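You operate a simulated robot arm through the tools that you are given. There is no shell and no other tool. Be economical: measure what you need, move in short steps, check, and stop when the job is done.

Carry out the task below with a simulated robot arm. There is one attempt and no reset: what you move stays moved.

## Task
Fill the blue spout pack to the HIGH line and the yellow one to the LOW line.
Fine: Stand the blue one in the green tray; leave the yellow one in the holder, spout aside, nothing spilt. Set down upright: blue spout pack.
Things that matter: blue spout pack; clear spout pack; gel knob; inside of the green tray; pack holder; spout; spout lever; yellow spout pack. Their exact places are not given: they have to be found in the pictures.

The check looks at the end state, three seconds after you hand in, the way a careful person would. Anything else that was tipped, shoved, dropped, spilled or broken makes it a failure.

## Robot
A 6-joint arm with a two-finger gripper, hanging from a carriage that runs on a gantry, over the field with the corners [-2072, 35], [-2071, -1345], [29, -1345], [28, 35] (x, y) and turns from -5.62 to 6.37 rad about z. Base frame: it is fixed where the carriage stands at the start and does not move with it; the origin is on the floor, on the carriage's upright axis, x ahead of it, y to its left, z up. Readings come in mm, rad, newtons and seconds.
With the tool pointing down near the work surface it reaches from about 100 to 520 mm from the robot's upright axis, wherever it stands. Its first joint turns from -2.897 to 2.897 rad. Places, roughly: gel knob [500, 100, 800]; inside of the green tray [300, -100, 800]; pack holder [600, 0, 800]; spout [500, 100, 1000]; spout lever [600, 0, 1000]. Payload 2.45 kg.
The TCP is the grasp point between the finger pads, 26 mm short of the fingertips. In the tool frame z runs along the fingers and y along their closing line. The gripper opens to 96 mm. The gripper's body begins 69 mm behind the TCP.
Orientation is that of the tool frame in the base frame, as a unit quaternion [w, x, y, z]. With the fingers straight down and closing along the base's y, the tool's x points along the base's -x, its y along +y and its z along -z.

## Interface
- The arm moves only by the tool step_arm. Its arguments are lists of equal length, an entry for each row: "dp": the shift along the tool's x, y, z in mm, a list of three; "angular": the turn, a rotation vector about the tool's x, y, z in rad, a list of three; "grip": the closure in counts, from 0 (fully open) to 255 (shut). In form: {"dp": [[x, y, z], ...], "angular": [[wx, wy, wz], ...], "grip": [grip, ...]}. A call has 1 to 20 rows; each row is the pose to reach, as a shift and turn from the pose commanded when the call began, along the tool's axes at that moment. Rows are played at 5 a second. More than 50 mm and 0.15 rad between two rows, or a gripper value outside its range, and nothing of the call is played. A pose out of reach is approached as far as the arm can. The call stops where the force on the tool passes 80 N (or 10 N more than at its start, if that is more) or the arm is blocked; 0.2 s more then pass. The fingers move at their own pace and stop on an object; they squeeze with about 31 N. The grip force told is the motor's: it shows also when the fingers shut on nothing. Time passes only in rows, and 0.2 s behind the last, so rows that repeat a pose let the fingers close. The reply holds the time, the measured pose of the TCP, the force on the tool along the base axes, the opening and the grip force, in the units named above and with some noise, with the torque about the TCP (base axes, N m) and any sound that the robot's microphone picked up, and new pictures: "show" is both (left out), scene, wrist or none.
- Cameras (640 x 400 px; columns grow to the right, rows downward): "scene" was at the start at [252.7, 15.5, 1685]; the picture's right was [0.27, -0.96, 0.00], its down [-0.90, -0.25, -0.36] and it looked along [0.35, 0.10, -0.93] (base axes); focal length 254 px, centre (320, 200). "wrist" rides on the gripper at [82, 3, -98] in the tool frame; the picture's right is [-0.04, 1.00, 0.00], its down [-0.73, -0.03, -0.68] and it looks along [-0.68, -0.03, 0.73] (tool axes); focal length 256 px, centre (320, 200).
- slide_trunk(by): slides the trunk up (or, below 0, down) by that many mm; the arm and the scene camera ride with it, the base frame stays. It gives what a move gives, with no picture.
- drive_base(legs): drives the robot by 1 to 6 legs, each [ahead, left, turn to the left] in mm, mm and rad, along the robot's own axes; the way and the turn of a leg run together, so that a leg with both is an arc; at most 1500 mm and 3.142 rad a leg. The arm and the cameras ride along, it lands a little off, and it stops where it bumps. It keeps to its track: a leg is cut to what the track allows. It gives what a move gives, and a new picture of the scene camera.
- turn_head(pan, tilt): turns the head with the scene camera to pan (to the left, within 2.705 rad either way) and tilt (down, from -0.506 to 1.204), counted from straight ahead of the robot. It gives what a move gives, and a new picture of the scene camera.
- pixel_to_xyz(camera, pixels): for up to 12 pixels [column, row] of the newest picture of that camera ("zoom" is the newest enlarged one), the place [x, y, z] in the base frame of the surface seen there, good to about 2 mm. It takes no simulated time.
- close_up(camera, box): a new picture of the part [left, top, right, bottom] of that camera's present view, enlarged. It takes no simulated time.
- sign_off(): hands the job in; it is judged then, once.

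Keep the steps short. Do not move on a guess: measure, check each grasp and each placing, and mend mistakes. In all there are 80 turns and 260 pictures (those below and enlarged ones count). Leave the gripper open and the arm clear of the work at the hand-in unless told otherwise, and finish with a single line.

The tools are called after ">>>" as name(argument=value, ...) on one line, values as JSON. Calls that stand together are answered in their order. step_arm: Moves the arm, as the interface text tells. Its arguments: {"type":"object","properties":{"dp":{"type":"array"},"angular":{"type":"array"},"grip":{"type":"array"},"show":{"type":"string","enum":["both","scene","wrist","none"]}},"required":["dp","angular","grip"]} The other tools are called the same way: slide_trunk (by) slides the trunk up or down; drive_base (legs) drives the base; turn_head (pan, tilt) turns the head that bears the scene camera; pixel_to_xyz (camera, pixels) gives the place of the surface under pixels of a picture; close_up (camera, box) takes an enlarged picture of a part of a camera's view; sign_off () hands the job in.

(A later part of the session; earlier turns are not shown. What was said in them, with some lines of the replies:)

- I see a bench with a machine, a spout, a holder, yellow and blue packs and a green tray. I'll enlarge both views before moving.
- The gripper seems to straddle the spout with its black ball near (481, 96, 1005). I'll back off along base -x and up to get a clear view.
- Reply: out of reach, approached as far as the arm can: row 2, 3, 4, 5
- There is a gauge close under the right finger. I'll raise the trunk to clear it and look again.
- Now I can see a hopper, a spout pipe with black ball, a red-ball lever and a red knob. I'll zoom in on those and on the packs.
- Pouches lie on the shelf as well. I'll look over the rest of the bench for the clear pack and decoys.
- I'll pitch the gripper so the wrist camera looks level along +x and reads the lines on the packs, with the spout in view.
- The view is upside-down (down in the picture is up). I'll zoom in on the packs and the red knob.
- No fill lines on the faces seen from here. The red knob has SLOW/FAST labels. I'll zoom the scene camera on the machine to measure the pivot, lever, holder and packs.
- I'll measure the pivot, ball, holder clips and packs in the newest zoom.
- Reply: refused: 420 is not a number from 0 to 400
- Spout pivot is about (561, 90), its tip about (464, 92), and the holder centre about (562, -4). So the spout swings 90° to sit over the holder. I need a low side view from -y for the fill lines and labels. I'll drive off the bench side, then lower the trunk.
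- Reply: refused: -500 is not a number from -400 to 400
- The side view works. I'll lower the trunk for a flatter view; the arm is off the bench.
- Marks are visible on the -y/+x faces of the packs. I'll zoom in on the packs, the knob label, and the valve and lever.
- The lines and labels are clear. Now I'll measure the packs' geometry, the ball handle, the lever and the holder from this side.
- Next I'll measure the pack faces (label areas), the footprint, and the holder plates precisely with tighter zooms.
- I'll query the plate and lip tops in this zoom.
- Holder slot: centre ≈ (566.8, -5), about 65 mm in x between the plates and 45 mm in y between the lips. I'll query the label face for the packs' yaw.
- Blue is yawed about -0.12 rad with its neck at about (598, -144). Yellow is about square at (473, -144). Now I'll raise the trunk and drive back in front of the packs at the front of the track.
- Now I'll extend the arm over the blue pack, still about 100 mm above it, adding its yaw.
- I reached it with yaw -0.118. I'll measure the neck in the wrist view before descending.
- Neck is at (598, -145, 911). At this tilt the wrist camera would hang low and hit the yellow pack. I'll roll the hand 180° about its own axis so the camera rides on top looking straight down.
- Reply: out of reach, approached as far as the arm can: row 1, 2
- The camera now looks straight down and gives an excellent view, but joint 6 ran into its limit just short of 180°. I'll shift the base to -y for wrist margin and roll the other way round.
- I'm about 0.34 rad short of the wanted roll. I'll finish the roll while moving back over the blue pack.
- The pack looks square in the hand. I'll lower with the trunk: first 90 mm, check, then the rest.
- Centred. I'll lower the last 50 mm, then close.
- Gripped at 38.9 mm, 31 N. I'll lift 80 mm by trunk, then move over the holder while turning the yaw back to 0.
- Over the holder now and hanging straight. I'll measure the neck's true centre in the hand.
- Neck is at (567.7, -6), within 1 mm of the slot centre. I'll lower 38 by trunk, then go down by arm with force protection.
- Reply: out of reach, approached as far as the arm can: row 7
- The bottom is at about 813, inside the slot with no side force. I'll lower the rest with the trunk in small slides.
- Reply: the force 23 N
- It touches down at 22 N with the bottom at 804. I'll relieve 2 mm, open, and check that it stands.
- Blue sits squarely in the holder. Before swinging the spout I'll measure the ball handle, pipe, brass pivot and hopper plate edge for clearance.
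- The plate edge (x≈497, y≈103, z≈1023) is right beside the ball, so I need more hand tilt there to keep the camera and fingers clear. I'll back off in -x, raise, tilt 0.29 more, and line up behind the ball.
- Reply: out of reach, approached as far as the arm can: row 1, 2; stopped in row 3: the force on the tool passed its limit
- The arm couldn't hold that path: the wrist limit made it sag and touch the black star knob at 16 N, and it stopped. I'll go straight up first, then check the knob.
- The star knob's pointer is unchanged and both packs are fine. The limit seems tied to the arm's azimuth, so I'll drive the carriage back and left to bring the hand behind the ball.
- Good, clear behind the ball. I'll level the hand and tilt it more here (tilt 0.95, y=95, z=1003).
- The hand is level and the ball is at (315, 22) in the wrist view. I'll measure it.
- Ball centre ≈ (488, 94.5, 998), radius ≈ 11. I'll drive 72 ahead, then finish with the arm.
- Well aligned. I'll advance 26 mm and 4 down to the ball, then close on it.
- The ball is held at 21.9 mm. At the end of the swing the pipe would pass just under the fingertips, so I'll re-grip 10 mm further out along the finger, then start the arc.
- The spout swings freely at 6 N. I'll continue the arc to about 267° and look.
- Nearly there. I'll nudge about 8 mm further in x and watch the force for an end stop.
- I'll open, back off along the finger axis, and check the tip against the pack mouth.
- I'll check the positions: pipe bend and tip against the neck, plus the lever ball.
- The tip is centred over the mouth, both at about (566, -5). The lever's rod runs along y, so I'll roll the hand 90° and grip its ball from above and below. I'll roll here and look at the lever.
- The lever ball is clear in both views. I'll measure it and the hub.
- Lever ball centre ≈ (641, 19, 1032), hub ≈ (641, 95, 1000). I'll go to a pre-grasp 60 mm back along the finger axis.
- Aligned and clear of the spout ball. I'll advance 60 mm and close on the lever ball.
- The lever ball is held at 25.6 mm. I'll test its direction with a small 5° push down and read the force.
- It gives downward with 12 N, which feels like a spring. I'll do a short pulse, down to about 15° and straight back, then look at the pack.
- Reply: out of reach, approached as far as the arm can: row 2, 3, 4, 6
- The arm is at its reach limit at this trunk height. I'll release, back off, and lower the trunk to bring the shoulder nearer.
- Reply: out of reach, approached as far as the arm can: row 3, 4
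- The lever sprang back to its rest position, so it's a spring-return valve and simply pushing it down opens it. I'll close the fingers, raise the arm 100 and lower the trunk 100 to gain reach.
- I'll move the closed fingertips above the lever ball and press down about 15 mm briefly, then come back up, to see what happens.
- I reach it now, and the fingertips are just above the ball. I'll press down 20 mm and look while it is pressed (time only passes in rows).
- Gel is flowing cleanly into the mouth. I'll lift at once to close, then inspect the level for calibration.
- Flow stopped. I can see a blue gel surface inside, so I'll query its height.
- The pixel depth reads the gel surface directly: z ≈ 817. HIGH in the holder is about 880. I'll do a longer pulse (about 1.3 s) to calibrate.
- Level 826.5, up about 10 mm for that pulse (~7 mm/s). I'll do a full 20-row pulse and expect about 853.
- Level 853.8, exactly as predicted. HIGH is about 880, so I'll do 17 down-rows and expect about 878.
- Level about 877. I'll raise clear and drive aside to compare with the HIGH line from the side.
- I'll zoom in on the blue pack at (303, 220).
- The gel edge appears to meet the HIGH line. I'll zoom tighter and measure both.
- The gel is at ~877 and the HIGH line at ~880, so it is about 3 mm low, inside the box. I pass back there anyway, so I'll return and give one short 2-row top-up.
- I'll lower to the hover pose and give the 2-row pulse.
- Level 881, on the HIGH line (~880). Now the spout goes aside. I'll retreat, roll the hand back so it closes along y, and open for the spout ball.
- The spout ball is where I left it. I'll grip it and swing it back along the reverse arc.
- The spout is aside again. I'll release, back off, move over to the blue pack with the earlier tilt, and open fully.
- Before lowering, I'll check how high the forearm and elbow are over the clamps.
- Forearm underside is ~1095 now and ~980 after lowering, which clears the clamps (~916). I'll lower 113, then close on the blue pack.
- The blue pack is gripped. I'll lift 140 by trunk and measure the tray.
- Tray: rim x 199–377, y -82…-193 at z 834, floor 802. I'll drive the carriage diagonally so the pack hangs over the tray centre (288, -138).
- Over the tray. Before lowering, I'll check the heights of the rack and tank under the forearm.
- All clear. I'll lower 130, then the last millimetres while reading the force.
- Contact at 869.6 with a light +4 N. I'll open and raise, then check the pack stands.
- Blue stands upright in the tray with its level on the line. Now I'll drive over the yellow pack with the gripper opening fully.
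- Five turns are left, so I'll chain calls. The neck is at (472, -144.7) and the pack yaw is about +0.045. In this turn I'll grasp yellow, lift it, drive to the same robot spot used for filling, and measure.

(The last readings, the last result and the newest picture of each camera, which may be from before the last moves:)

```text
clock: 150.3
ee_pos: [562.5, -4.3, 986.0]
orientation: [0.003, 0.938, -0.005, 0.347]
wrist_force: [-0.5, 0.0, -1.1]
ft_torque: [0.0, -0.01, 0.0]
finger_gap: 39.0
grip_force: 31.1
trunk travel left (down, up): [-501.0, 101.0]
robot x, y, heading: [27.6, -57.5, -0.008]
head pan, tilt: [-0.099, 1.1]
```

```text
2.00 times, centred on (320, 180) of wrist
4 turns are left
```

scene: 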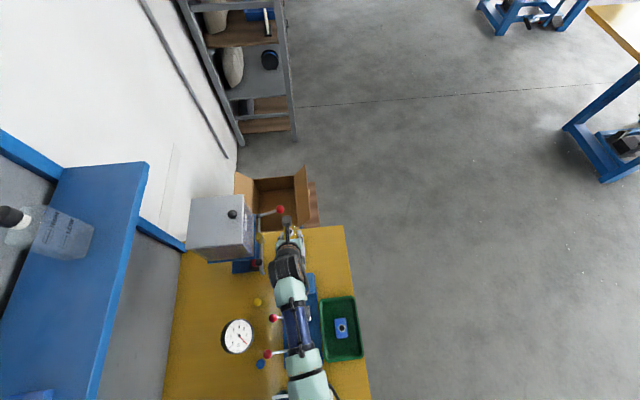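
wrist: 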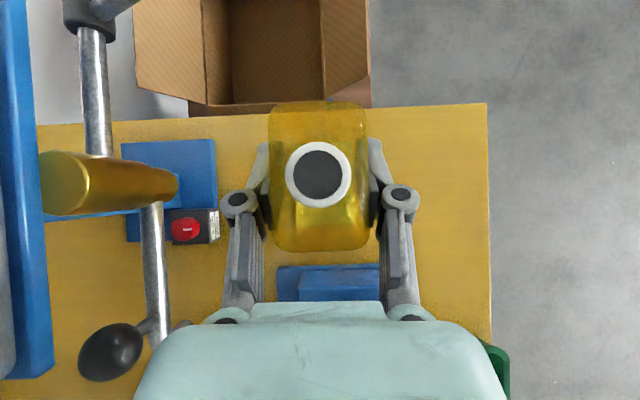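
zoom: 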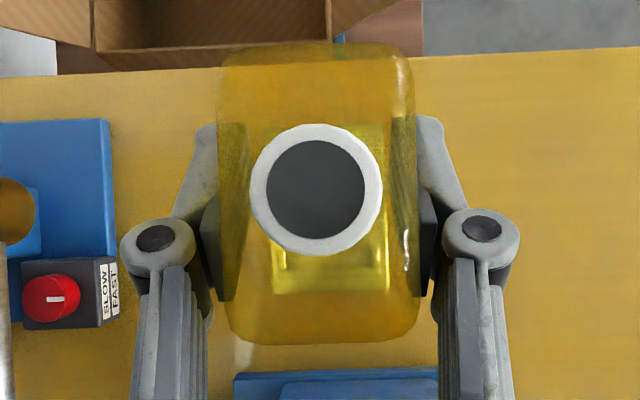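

Yellow hangs straight, with its neck at (565.6, -4.7); it needs +1.5 in x. This turn I'll chain: seat yellow in the holder, release, swing the spout over it with the proven arc, then hover over the lever without pressing. I'll check before filling.

>>> step_arm(dp=[[1.1, 0, 1.0], [1.1, 0, 1.0]], angular=[[0.0075, 0, -0.0087], [0.0075, 0, -0.0087]], grip=[200, 200], show="none")

>>> slide_trunk(by=-70)

>>> slide_trunk(by=-35)

>>> slide_trunk(by=-8.5)

>>> step_arm(dp=[[0, 0, 0], [0, 0, 0], [0, 0, 0], [0, 0, 0], [0, 0, 0]], angular=[[0, 0, 0], [0, 0, 0], [0, 0, 0], [0, 0, 0], [0, 0, 0]], grip=[140, 110, 60, 0, 0], show="wrist")

>>> slide_trunk(by=113.5)

>>> step_arm(dp=[[-18, 0, -39], [-36, 0, -78], [-54, 0, -117], [-72.8, 0, -156.6], [-72.8, -35, -156.6], [-72.8, -70, -156.6], [-72.8, -98.3, -156.6], [-65, -98.3, -127], [-58, -98.3, -98], [-51.1, -98.3, -69.3], [-51.1, -98.3, -69.3], [-51.1, -98.3, -69.3], [-51.1, -98.3, -69.3], [-51.1, -98.3, -69.3]], angular=[[0, 0, 0], [0, 0, 0], [0, 0, 0], [0, 0, 0], [0, 0.081, 0], [0, 0.162, 0], [0, 0.243, 0], [0, 0.243, 0], [0, 0.243, 0], [0, 0.243, 0], [0, 0.243, 0], [0, 0.243, 0], [0, 0.243, 0], [0, 0.243, 0]], grip=[0, 0, 60, 117, 117, 117, 117, 117, 117, 117, 160, 220, 220, 220], show="wrist")

>>> step_arm(dp=[[-0.1, 5.8, -0.1], [0.6, 16, 0.8], [2.5, 28.3, 3.5], [5.6, 39.9, 7.9], [9.9, 50.4, 13.9], [15.2, 59.5, 21.4], [21.2, 66.9, 29.9], [28, 72.3, 39.4], [35.1, 75.6, 49.4], [43.6, 76.7, 61.4], [43.6, 76.7, 61.4]], angular=[[0, 0, 0], [0, 0, 0], [0, 0, 0], [0, 0, 0], [0, 0, 0], [0, 0, 0], [0, 0, 0], [0, 0, 0], [0, 0, 0], [0, 0, 0], [0, 0, 0]], grip=[220, 220, 220, 220, 220, 220, 220, 220, 220, 220, 220], show="none")

>>> step_arm(dp=[[0, 0, 0], [0, 0, 0], [0, 0, -30], [0, 0, -65], [0, 0, -100]], angular=[[0, 0, 0], [0, 0, 0], [0, 0, 0], [0, 0, 0], [0, 0, 0]], grip=[117, 117, 117, 117, 117], show="wrist")

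>>> close_up(camera="wrist", box=[220, 50, 420, 250])

>>> pixel_to_xyz(camera="wrist", pixels=[[344, 133], [343, 128], [345, 120], [342, 142], [335, 147], [349, 147], [320, 95]])

>>> step_arm(dp=[[0, 0, 0], [0, 0, 0], [0, 0, 0], [0, 0, 0], [0, 0, 0], [0, 0, 0], [0, 0, 0], [0, 0, 0], [0, 0, 0], [0, 0, 0], [0, 0, 0], [0, 0, 0]], angular=[[0, 0, 0.14], [0, 0, 0.28], [0, 0, 0.42], [0, 0, 0.56], [0, 0, 0.7], [0, 0, 0.84], [0, 0, 0.98], [0, 0, 1.12], [0, 0, 1.26], [0, 0, 1.4], [0, 0, 1.5], [0, 0, 1.571]], grip=[117, 117, 160, 200, 230, 255, 255, 255, 255, 255, 255, 255], show="none")

>>> step_arm(dp=[[0, -18, 25], [0, -38, 50], [0, -58, 75], [0, -78, 102], [0, -83.5, 131.6], [0, -83.5, 131.6]], angular=[[0, 0, 0], [0, 0, 0], [0, 0, 0], [0, 0, 0], [0, 0, 0], [0, 0, 0]], grip=[255, 255, 255, 255, 255, 255])

>>> close_up(camera="wrist", box=[440, 0, 640, 200])

>>> close_up(camera="scene", box=[285, 230, 325, 270])

>>> pixel_to_xyz(camera="zoom", pixels=[[255, 160], [262, 215], [245, 200], [262, 140], [255, 180], [260, 200], [250, 150], [235, 130], [225, 180]])

```text
clock: 150.9
ee_pos: [563.5, -5.0, 984.4]
orientation: [0.001, 0.938, 0.0, 0.348]
wrist_force: [0.8, 0.2, -1.0]
ft_torque: [0.01, -0.02, 0.02]
finger_gap: 39.3
grip_force: 31.2
trunk travel left (down, up): [-501.0, 101.0]
robot x, y, heading: [31.0, -62.3, -0.012]
head pan, tilt: [-0.099, 1.1]
```

```text
clock: 152.0
ee_pos: [565.1, -4.5, 915.3]
orientation: [0.001, 0.938, 0.0, 0.347]
wrist_force: [0.0, 0.2, -0.1]
ft_torque: [0.0, 0.01, -0.02]
finger_gap: 39.3
grip_force: 31.0
trunk travel left (down, up): [-431.0, 171.0]
robot x, y, heading: [26.6, -59.3, -0.012]
head pan, tilt: [-0.099, 1.1]
```

```text
clock: 152.8
ee_pos: [565.3, -5.3, 879.3]
orientation: [0.002, 0.938, 0.0, 0.348]
wrist_force: [0.1, -0.3, 0.2]
ft_torque: [0.01, 0.03, 0.0]
finger_gap: 39.1
grip_force: 30.8
trunk travel left (down, up): [-396.0, 206.0]
robot x, y, heading: [28.8, -60.5, -0.007]
head pan, tilt: [-0.099, 1.1]
```

```text
clock: 153.3
ee_pos: [564.9, -5.0, 871.8]
orientation: [0.001, 0.938, 0.0, 0.348]
wrist_force: [0.4, 0.4, 0.1]
ft_torque: [0.01, -0.03, -0.01]
finger_gap: 39.1
grip_force: 30.7
trunk travel left (down, up): [-388.0, 214.0]
robot x, y, heading: [28.0, -59.5, -0.013]
head pan, tilt: [-0.099, 1.1]
```

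```text
clock: 154.5
ee_pos: [564.3, -4.7, 872.2]
orientation: [0.001, 0.938, 0.0, 0.347]
wrist_force: [-0.1, 0.1, -0.4]
ft_torque: [0.0, 0.02, 0.01]
finger_gap: 96.1
grip_force: 0.0
trunk travel left (down, up): [-388.0, 214.0]
robot x, y, heading: [26.6, -64.5, -0.013]
head pan, tilt: [-0.099, 1.1]
```

wrist: 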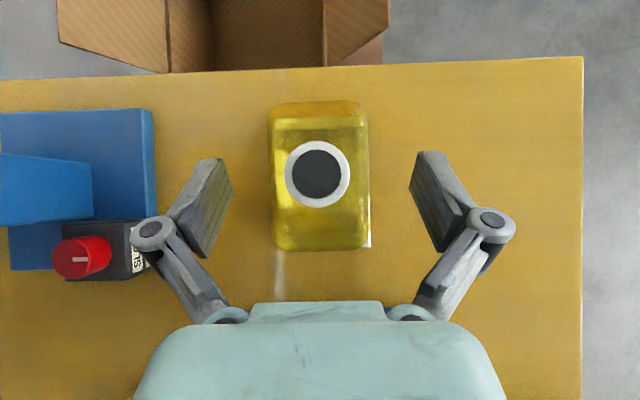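

```text
clock: 156.0
ee_pos: [564.0, -5.4, 984.9]
orientation: [0.001, 0.938, 0.0, 0.348]
wrist_force: [-0.1, -0.3, -0.2]
ft_torque: [0.0, 0.03, -0.01]
finger_gap: 96.1
grip_force: 0.0
trunk travel left (down, up): [-501.0, 101.0]
robot x, y, heading: [27.2, -62.2, -0.011]
head pan, tilt: [-0.099, 1.1]
```

```text
clock: 159.0
ee_pos: [481.3, 93.8, 1003.4]
orientation: [0.001, 0.889, 0.0, 0.459]
wrist_force: [2.8, 1.4, -3.0]
ft_torque: [0.01, -0.17, -0.01]
finger_gap: 22.1
grip_force: 44.7
trunk travel left (down, up): [-501.0, 101.0]
robot x, y, heading: [35.0, -59.6, -0.007]
head pan, tilt: [-0.099, 1.1]
```

wrist: 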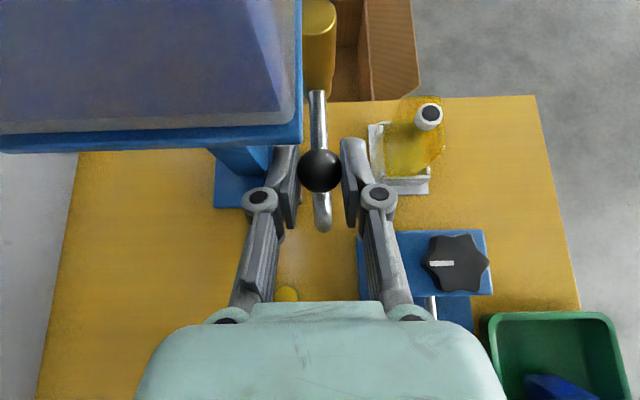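

```text
clock: 161.4
ee_pos: [557.2, 18.2, 1004.3]
orientation: [0.002, 0.889, 0.0, 0.458]
wrist_force: [0.1, 4.2, -0.8]
ft_torque: [0.01, 0.46, 0.12]
finger_gap: 22.1
grip_force: 45.0
trunk travel left (down, up): [-501.0, 101.0]
robot x, y, heading: [27.4, -59.9, -0.01]
head pan, tilt: [-0.099, 1.1]
```

```text
clock: 162.6
ee_pos: [474.6, 16.6, 1063.2]
orientation: [0.0, 0.888, 0.002, 0.46]
wrist_force: [0.3, 0.3, 0.8]
ft_torque: [0.03, 0.07, 0.01]
finger_gap: 52.0
grip_force: 0.0
trunk travel left (down, up): [-501.0, 101.0]
robot x, y, heading: [28.0, -59.6, -0.014]
head pan, tilt: [-0.099, 1.1]
```

wrist: 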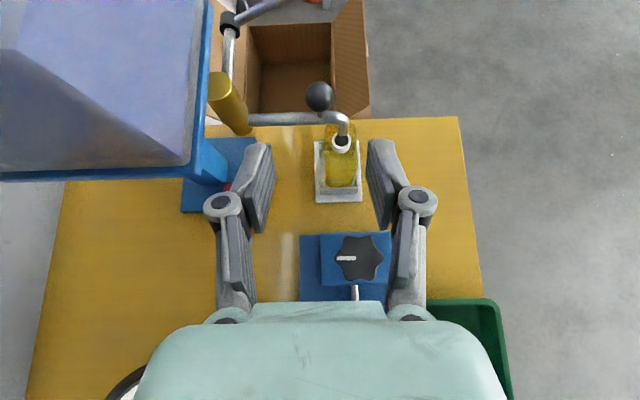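

```text
2.00 times, centred on (320, 150) of wrist
```

zoom: 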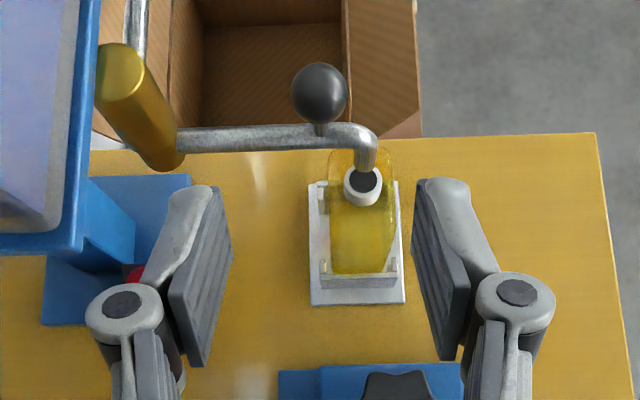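

```text
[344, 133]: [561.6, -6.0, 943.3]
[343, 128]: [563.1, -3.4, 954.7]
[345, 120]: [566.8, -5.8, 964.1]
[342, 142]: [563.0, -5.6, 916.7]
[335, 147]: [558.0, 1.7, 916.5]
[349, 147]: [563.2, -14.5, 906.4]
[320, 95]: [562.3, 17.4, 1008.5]
```

```text
clock: 165.2
ee_pos: [475.4, 17.3, 1062.2]
orientation: [0.324, -0.628, 0.629, -0.325]
wrist_force: [0.0, -1.0, 0.3]
ft_torque: [0.0, 0.0, 0.03]
finger_gap: 0.0
grip_force: 28.2
trunk travel left (down, up): [-501.0, 101.0]
robot x, y, heading: [29.2, -61.0, -0.011]
head pan, tilt: [-0.099, 1.1]
```

```text
clock: 166.6
ee_pos: [629.3, 16.5, 1054.6]
orientation: [-0.324, 0.629, -0.628, 0.326]
wrist_force: [0.1, -0.3, 1.3]
ft_torque: [-0.01, -0.04, 0.02]
finger_gap: 0.0
grip_force: 28.7
trunk travel left (down, up): [-501.0, 101.0]
robot x, y, heading: [29.7, -58.1, -0.007]
head pan, tilt: [-0.099, 1.1]
```

scene: 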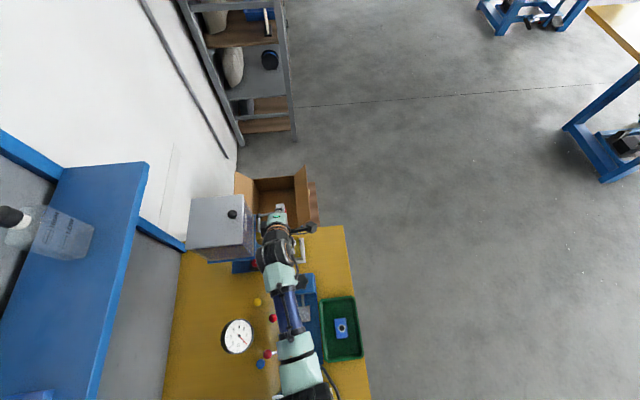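
wrist: 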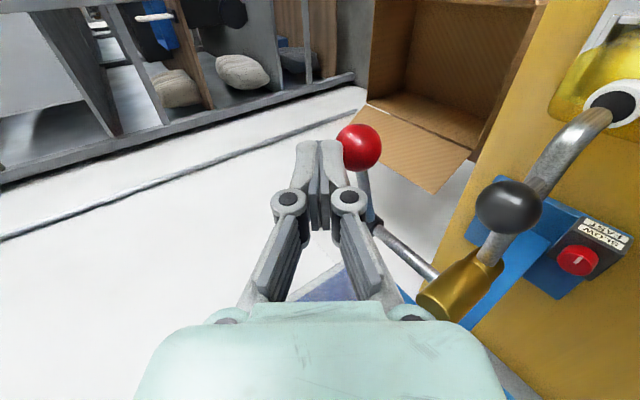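

```text
2.00 times, centred on (540, 100) of wrist
```

zoom: 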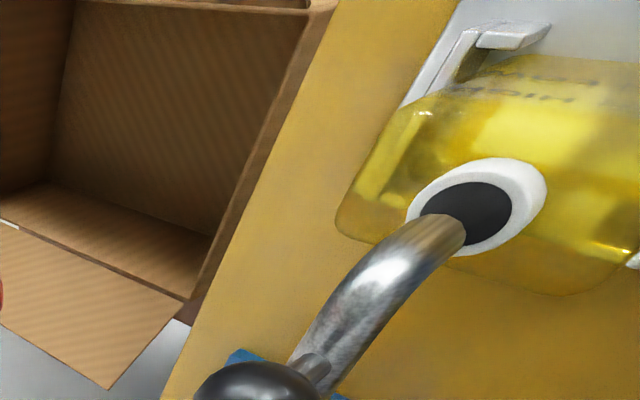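

```text
10.00 times, centred on (305, 250) of scene
```

zoom: 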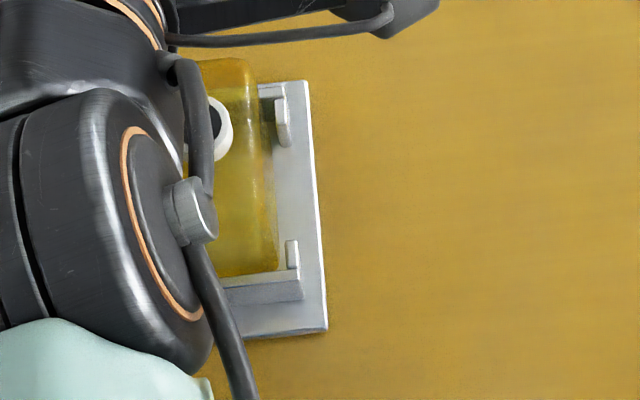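

```text
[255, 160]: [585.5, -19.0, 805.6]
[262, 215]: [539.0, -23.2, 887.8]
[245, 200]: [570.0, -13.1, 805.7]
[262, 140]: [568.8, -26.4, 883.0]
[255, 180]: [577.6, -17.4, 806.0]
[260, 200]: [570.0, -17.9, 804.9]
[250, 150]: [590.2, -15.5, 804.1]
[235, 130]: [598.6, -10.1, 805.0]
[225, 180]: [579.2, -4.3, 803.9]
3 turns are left
```

All aligned: yellow is seated and empty, with the tip centred over its mouth. Now fill most of the way: a 19-row pulse, measure, then a 6-row pulse, measure. That is expected to stop a few mm below LOW (~853).

>>> step_arm(dp=[[0, 9, 6.5], [0, 18, 13], [0, 18, 13], [0, 18, 13], [0, 18, 13], [0, 18, 13], [0, 18, 13], [0, 18, 13], [0, 18, 13], [0, 18, 13], [0, 18, 13], [0, 18, 13], [0, 18, 13], [0, 18, 13], [0, 18, 13], [0, 18, 13], [0, 18, 13], [0, 18, 13], [0, 18, 13], [0, 0, 0]], angular=[[0, 0, 0], [0, 0, 0], [0, 0, 0], [0, 0, 0], [0, 0, 0], [0, 0, 0], [0, 0, 0], [0, 0, 0], [0, 0, 0], [0, 0, 0], [0, 0, 0], [0, 0, 0], [0, 0, 0], [0, 0, 0], [0, 0, 0], [0, 0, 0], [0, 0, 0], [0, 0, 0], [0, 0, 0], [0, 0, 0]], grip=[255, 255, 255, 255, 255, 255, 255, 255, 255, 255, 255, 255, 255, 255, 255, 255, 255, 255, 255, 255], show="scene")

>>> close_up(camera="scene", box=[285, 230, 325, 270])

>>> pixel_to_xyz(camera="zoom", pixels=[[240, 200], [250, 180], [245, 160], [235, 220], [255, 170], [250, 200], [240, 180], [250, 220]])

>>> step_arm(dp=[[0, 9, 6.5], [0, 18, 13], [0, 18, 13], [0, 18, 13], [0, 18, 13], [0, 18, 13], [0, 0, 0]], angular=[[0, 0, 0], [0, 0, 0], [0, 0, 0], [0, 0, 0], [0, 0, 0], [0, 0, 0], [0, 0, 0]], grip=[255, 255, 255, 255, 255, 255, 255])

>>> close_up(camera="scene", box=[285, 230, 325, 270])

>>> pixel_to_xyz(camera="zoom", pixels=[[240, 200], [250, 180], [245, 160], [235, 220], [255, 170], [250, 200], [240, 180], [250, 220]])

>>> close_up(camera="wrist", box=[500, 0, 640, 160])

```text
clock: 170.8
ee_pos: [631.4, 16.9, 1054.8]
orientation: [-0.324, 0.629, -0.628, 0.324]
wrist_force: [1.3, 1.3, 1.2]
ft_torque: [0.02, 0.0, 0.0]
finger_gap: 0.0
grip_force: 28.5
trunk travel left (down, up): [-501.0, 101.0]
robot x, y, heading: [29.3, -62.9, -0.007]
head pan, tilt: [-0.099, 1.1]
```

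scene: 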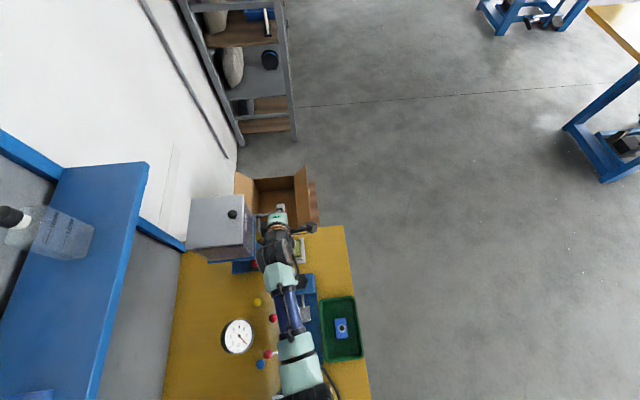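

```text
10.00 times, centred on (305, 250) of scene
```

zoom: 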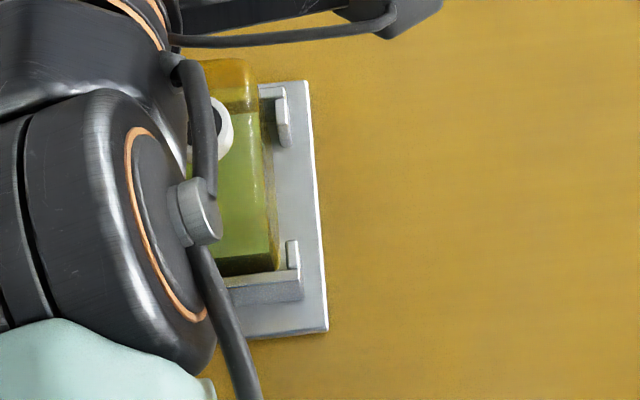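

```text
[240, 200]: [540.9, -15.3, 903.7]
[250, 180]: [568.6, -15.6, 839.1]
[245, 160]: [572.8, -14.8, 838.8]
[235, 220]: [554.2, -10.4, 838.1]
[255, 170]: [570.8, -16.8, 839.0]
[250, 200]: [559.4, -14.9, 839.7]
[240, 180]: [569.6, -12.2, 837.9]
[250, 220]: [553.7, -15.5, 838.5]
```

```text
clock: 172.4
ee_pos: [630.6, 16.8, 1055.0]
orientation: [-0.324, 0.629, -0.628, 0.325]
wrist_force: [0.6, 0.1, 1.5]
ft_torque: [0.03, -0.02, -0.02]
finger_gap: 0.0
grip_force: 28.4
trunk travel left (down, up): [-501.0, 101.0]
robot x, y, heading: [29.3, -63.1, -0.008]
head pan, tilt: [-0.099, 1.1]
```

scene: 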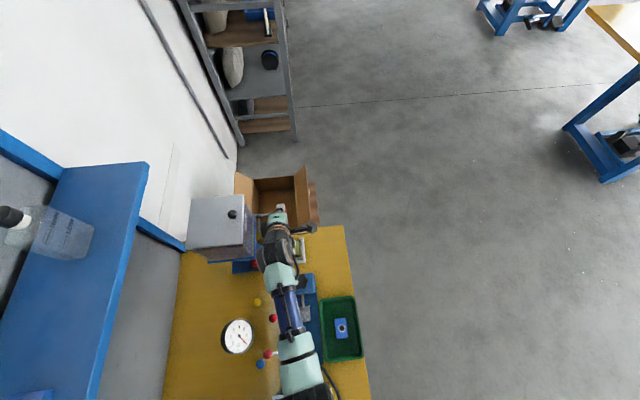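
wrist: 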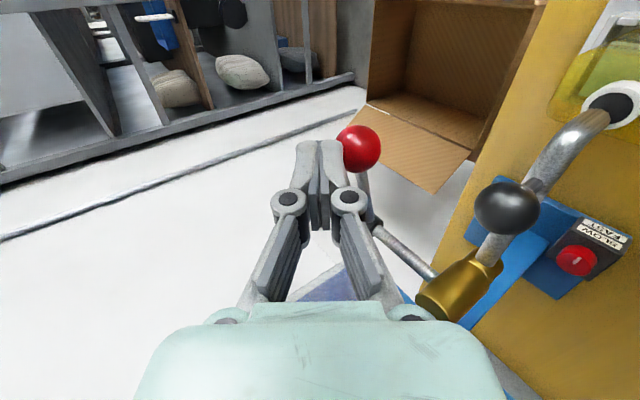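

```text
10.00 times, centred on (305, 250) of scene
```

zoom: 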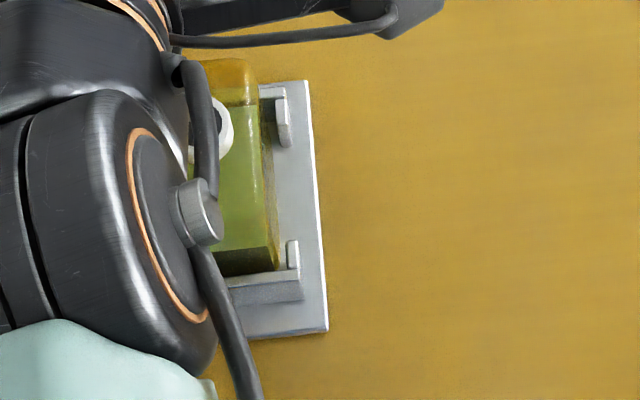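

```text
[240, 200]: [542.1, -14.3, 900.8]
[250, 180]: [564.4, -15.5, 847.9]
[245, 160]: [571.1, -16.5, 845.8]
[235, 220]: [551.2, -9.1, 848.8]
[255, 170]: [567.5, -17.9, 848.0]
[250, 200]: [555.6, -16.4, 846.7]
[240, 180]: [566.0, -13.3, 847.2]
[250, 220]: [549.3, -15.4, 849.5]
```

```text
2.50 times, centred on (570, 80) of wrist
2 turns are left
```

zoom: 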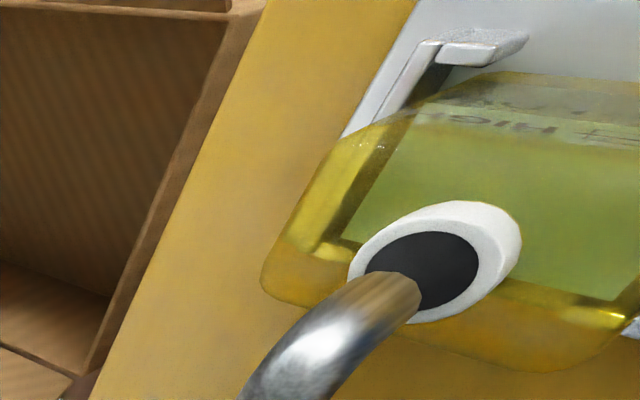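

Level 847.7, gaining 1.5 mm per row. LOW ≈ 853 means a 3-row top-up. Then I'll swing the spout aside with the proven moves, retreat, open, move clear, and look.

>>> step_arm(dp=[[0, 9, 6.5], [0, 18, 13], [0, 18, 13], [0, 0, 0], [0, 0, 0], [0, 0, 0]], angular=[[0, 0, 0], [0, 0, 0], [0, 0, 0], [0, 0, 0], [0, 0, 0], [0, 0, 0]], grip=[255, 255, 255, 255, 255, 255], show="scene")

>>> close_up(camera="scene", box=[285, 230, 325, 270])

>>> pixel_to_xyz(camera="zoom", pixels=[[250, 180], [245, 160], [235, 220], [255, 170], [250, 200], [240, 180], [250, 220]])

>>> step_arm(dp=[[0, 5, -30], [0, 25, -60], [0, 45, -90], [0, 65, -115], [0, 82.4, -134], [0, 82.4, -134], [0, 82.4, -134], [0, 82.4, -134], [0, 82.4, -134], [0, 82.4, -134], [0, 82.4, -134], [0, 82.4, -134], [0, 82.4, -134], [0, 82.4, -134], [0, 82.4, -134], [0, 82.4, -134], [0, 82.4, -134]], angular=[[0, 0, 0], [0, 0, 0], [0, 0, 0], [0, 0, 0], [0, 0, -0.14], [0, 0, -0.28], [0, 0, -0.42], [0, 0, -0.56], [0, 0, -0.7], [0, 0, -0.84], [0, 0, -0.98], [0, 0, -1.12], [0, 0, -1.26], [0, 0, -1.4], [0, 0, -1.5], [0, 0, -1.571], [0, 0, -1.571]], grip=[255, 255, 255, 255, 255, 200, 150, 117, 117, 117, 117, 117, 117, 117, 117, 117, 117], show="none")

>>> step_arm(dp=[[-0.4, -0.3, 35], [-0.8, -0.6, 70], [-1.2, -1, 102.5], [-1.2, -1, 102.5], [-1.2, -1, 102.5], [-1.2, -1, 102.5]], angular=[[0, 0, 0], [0, 0, 0], [0, 0, 0], [0, 0, 0], [0, 0, 0], [0, 0, 0]], grip=[117, 117, 117, 220, 220, 220], show="none")

>>> step_arm(dp=[[-8.5, -1.1, -12], [-15.6, -4.4, -22], [-22.3, -9.8, -31.5], [-28.4, -17.2, -40], [-33.7, -26.3, -47.4], [-38, -36.8, -53.5], [-41.1, -48.4, -57.9], [-43, -60.7, -60.6], [-43.7, -70.9, -61.5], [-43.6, -76.7, -61.4], [-43.6, -76.7, -61.4]], angular=[[0, 0, 0], [0, 0, 0], [0, 0, 0], [0, 0, 0], [0, 0, 0], [0, 0, 0], [0, 0, 0], [0, 0, 0], [0, 0, 0], [0, 0, 0], [0, 0, 0]], grip=[220, 220, 220, 220, 220, 220, 220, 220, 220, 220, 220], show="none")

>>> step_arm(dp=[[0, 0, 0], [0, 0, 0], [0, 0, -30], [0, 0, -60], [0, 0, -90], [0, 0, -90], [0, 0, -90]], angular=[[0, 0, 0], [0, 0, 0], [0, 0, 0], [0, 0, 0], [0, 0, 0], [0, 0, 0], [0, 0, 0]], grip=[117, 117, 117, 117, 117, 60, 0], show="wrist")

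>>> slide_trunk(by=95)

>>> drive_base(legs=[[-150, 0, 0]])

>>> close_up(camera="scene", box=[220, 140, 370, 300])

>>> close_up(camera="wrist", box=[0, 0, 640, 400])

```text
clock: 173.8
ee_pos: [629.8, 16.4, 1055.0]
orientation: [-0.324, 0.629, -0.628, 0.324]
wrist_force: [0.0, 0.6, 0.9]
ft_torque: [0.02, -0.04, 0.06]
finger_gap: 0.0
grip_force: 27.8
trunk travel left (down, up): [-501.0, 101.0]
robot x, y, heading: [23.9, -59.5, -0.014]
head pan, tilt: [-0.099, 1.1]
```

scene: 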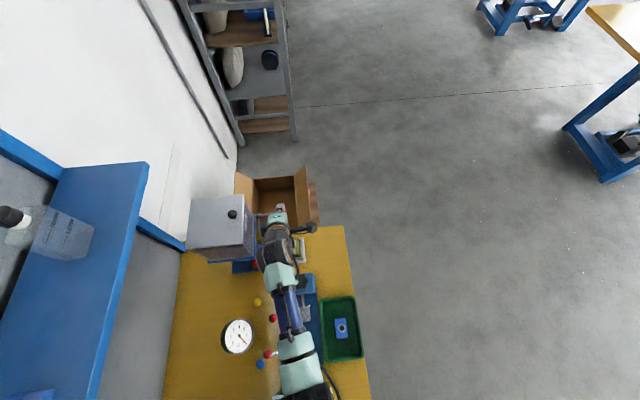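

```text
10.00 times, centred on (305, 250) of scene
```

zoom: 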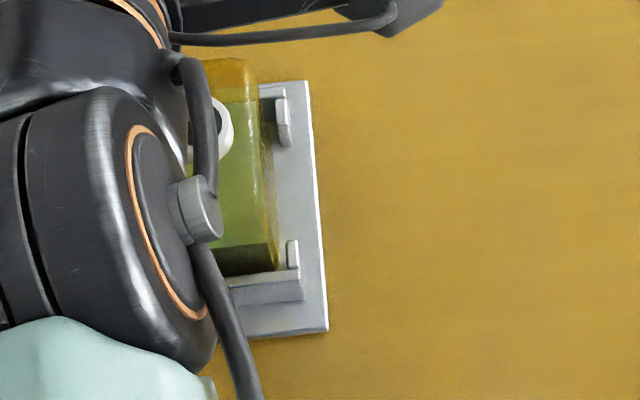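

```text
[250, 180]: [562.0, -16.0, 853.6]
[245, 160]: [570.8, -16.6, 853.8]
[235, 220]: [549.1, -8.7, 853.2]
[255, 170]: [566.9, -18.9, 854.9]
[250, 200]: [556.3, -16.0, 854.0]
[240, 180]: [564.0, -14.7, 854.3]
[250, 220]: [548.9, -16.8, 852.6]
```

```text
clock: 177.4
ee_pos: [474.1, 16.5, 1065.2]
orientation: [0.001, 0.888, 0.002, 0.459]
wrist_force: [-0.1, -0.1, 0.1]
ft_torque: [0.03, 0.01, 0.0]
finger_gap: 51.9
grip_force: 0.1
trunk travel left (down, up): [-501.0, 101.0]
robot x, y, heading: [30.0, -59.2, -0.01]
head pan, tilt: [-0.099, 1.1]
```

```text
clock: 178.8
ee_pos: [557.7, 16.6, 1004.5]
orientation: [0.001, 0.888, 0.001, 0.459]
wrist_force: [1.7, -1.1, -3.6]
ft_torque: [0.01, -0.27, -0.1]
finger_gap: 22.4
grip_force: 45.1
trunk travel left (down, up): [-501.0, 101.0]
robot x, y, heading: [26.2, -60.1, -0.009]
head pan, tilt: [-0.099, 1.1]
```

```text
clock: 181.2
ee_pos: [480.9, 94.7, 1003.3]
orientation: [0.001, 0.888, 0.002, 0.459]
wrist_force: [1.5, -2.5, -7.2]
ft_torque: [-0.09, 0.14, -0.24]
finger_gap: 22.3
grip_force: 44.7
trunk travel left (down, up): [-501.0, 101.0]
robot x, y, heading: [23.7, -60.4, -0.009]
head pan, tilt: [-0.099, 1.1]
```

```text
clock: 182.8
ee_pos: [406.3, 95.5, 1056.3]
orientation: [0.001, 0.889, 0.001, 0.458]
wrist_force: [-0.1, -0.2, 0.0]
ft_torque: [0.03, 0.0, 0.01]
finger_gap: 95.9
grip_force: 0.1
trunk travel left (down, up): [-501.0, 101.0]
robot x, y, heading: [27.2, -61.3, -0.014]
head pan, tilt: [-0.099, 1.1]
```

wrist: 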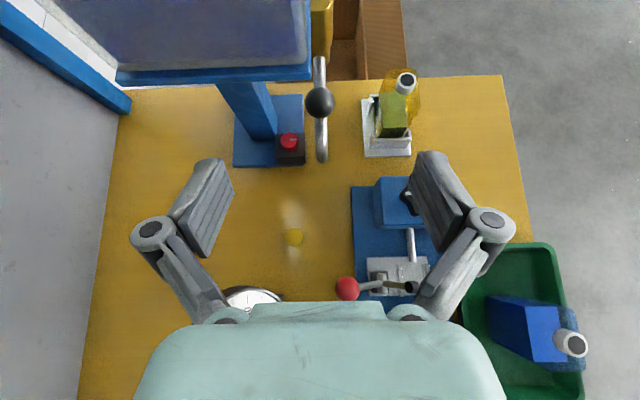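

```text
clock: 184.1
ee_pos: [406.6, 95.4, 1149.9]
orientation: [0.002, 0.889, 0.0, 0.459]
wrist_force: [0.7, -0.1, 0.2]
ft_torque: [-0.04, 0.01, 0.0]
finger_gap: 96.1
grip_force: 0.1
trunk travel left (down, up): [-596.0, 6.0]
robot x, y, heading: [30.8, -61.1, -0.013]
head pan, tilt: [-0.099, 1.1]
```

```text
clock: 185.4
ee_pos: [256.8, 97.9, 1151.1]
orientation: [0.0, 0.889, 0.002, 0.459]
wrist_force: [1.0, 0.1, -0.7]
ft_torque: [0.02, 0.0, 0.02]
finger_gap: 96.1
grip_force: 0.1
trunk travel left (down, up): [-596.0, 6.0]
robot x, y, heading: [-125.3, -58.9, -0.013]
head pan, tilt: [-0.099, 1.1]
```

scene: 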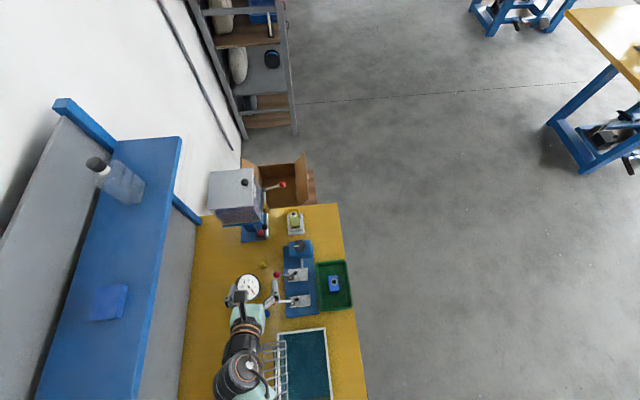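

```text
2.50 times, centred on (295, 220) of scene
```

zoom: 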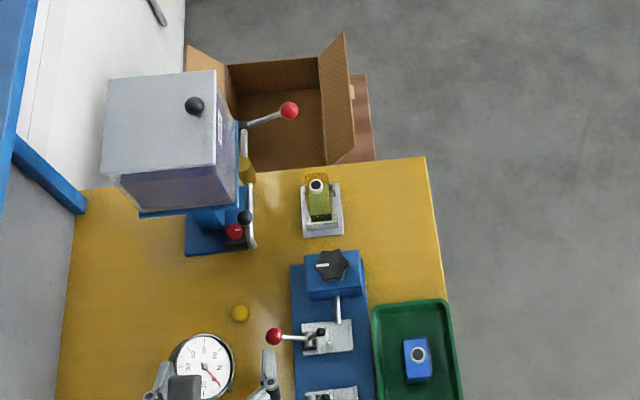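

```text
1.00 times, centred on (320, 200) of wrist
1 turns are left
```

zoom: 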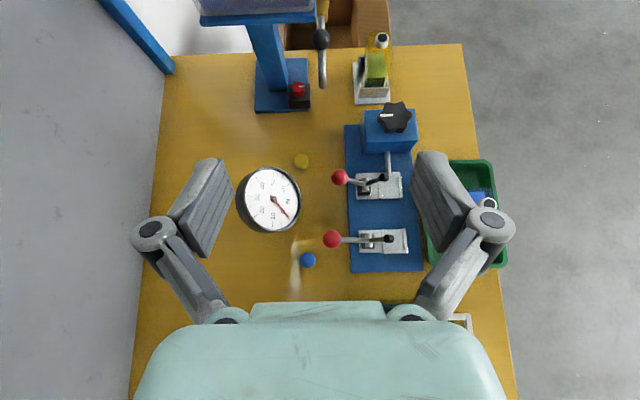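

Yellow's gel reads about 853.8, against an estimated LOW line near 853. It sits in the holder with the spout aside. Blue's gel reads about 879 and it stands upright in the tray at its HIGH line. I see no spill, and the gripper is open and clear, so I'm handing in.

>>> sign_off()

```text
The job is handed in.
```

The blue pack is filled to the HIGH line and stands upright in the green tray; the yellow pack is filled to about the LOW line and sits in the holder with the spout aside, with no spill visible. The yellow LOW line's height was inferred from the blue pack rather than checked from the side, and the gripper once bumped the black star knob (16 N) without visibly moving it.
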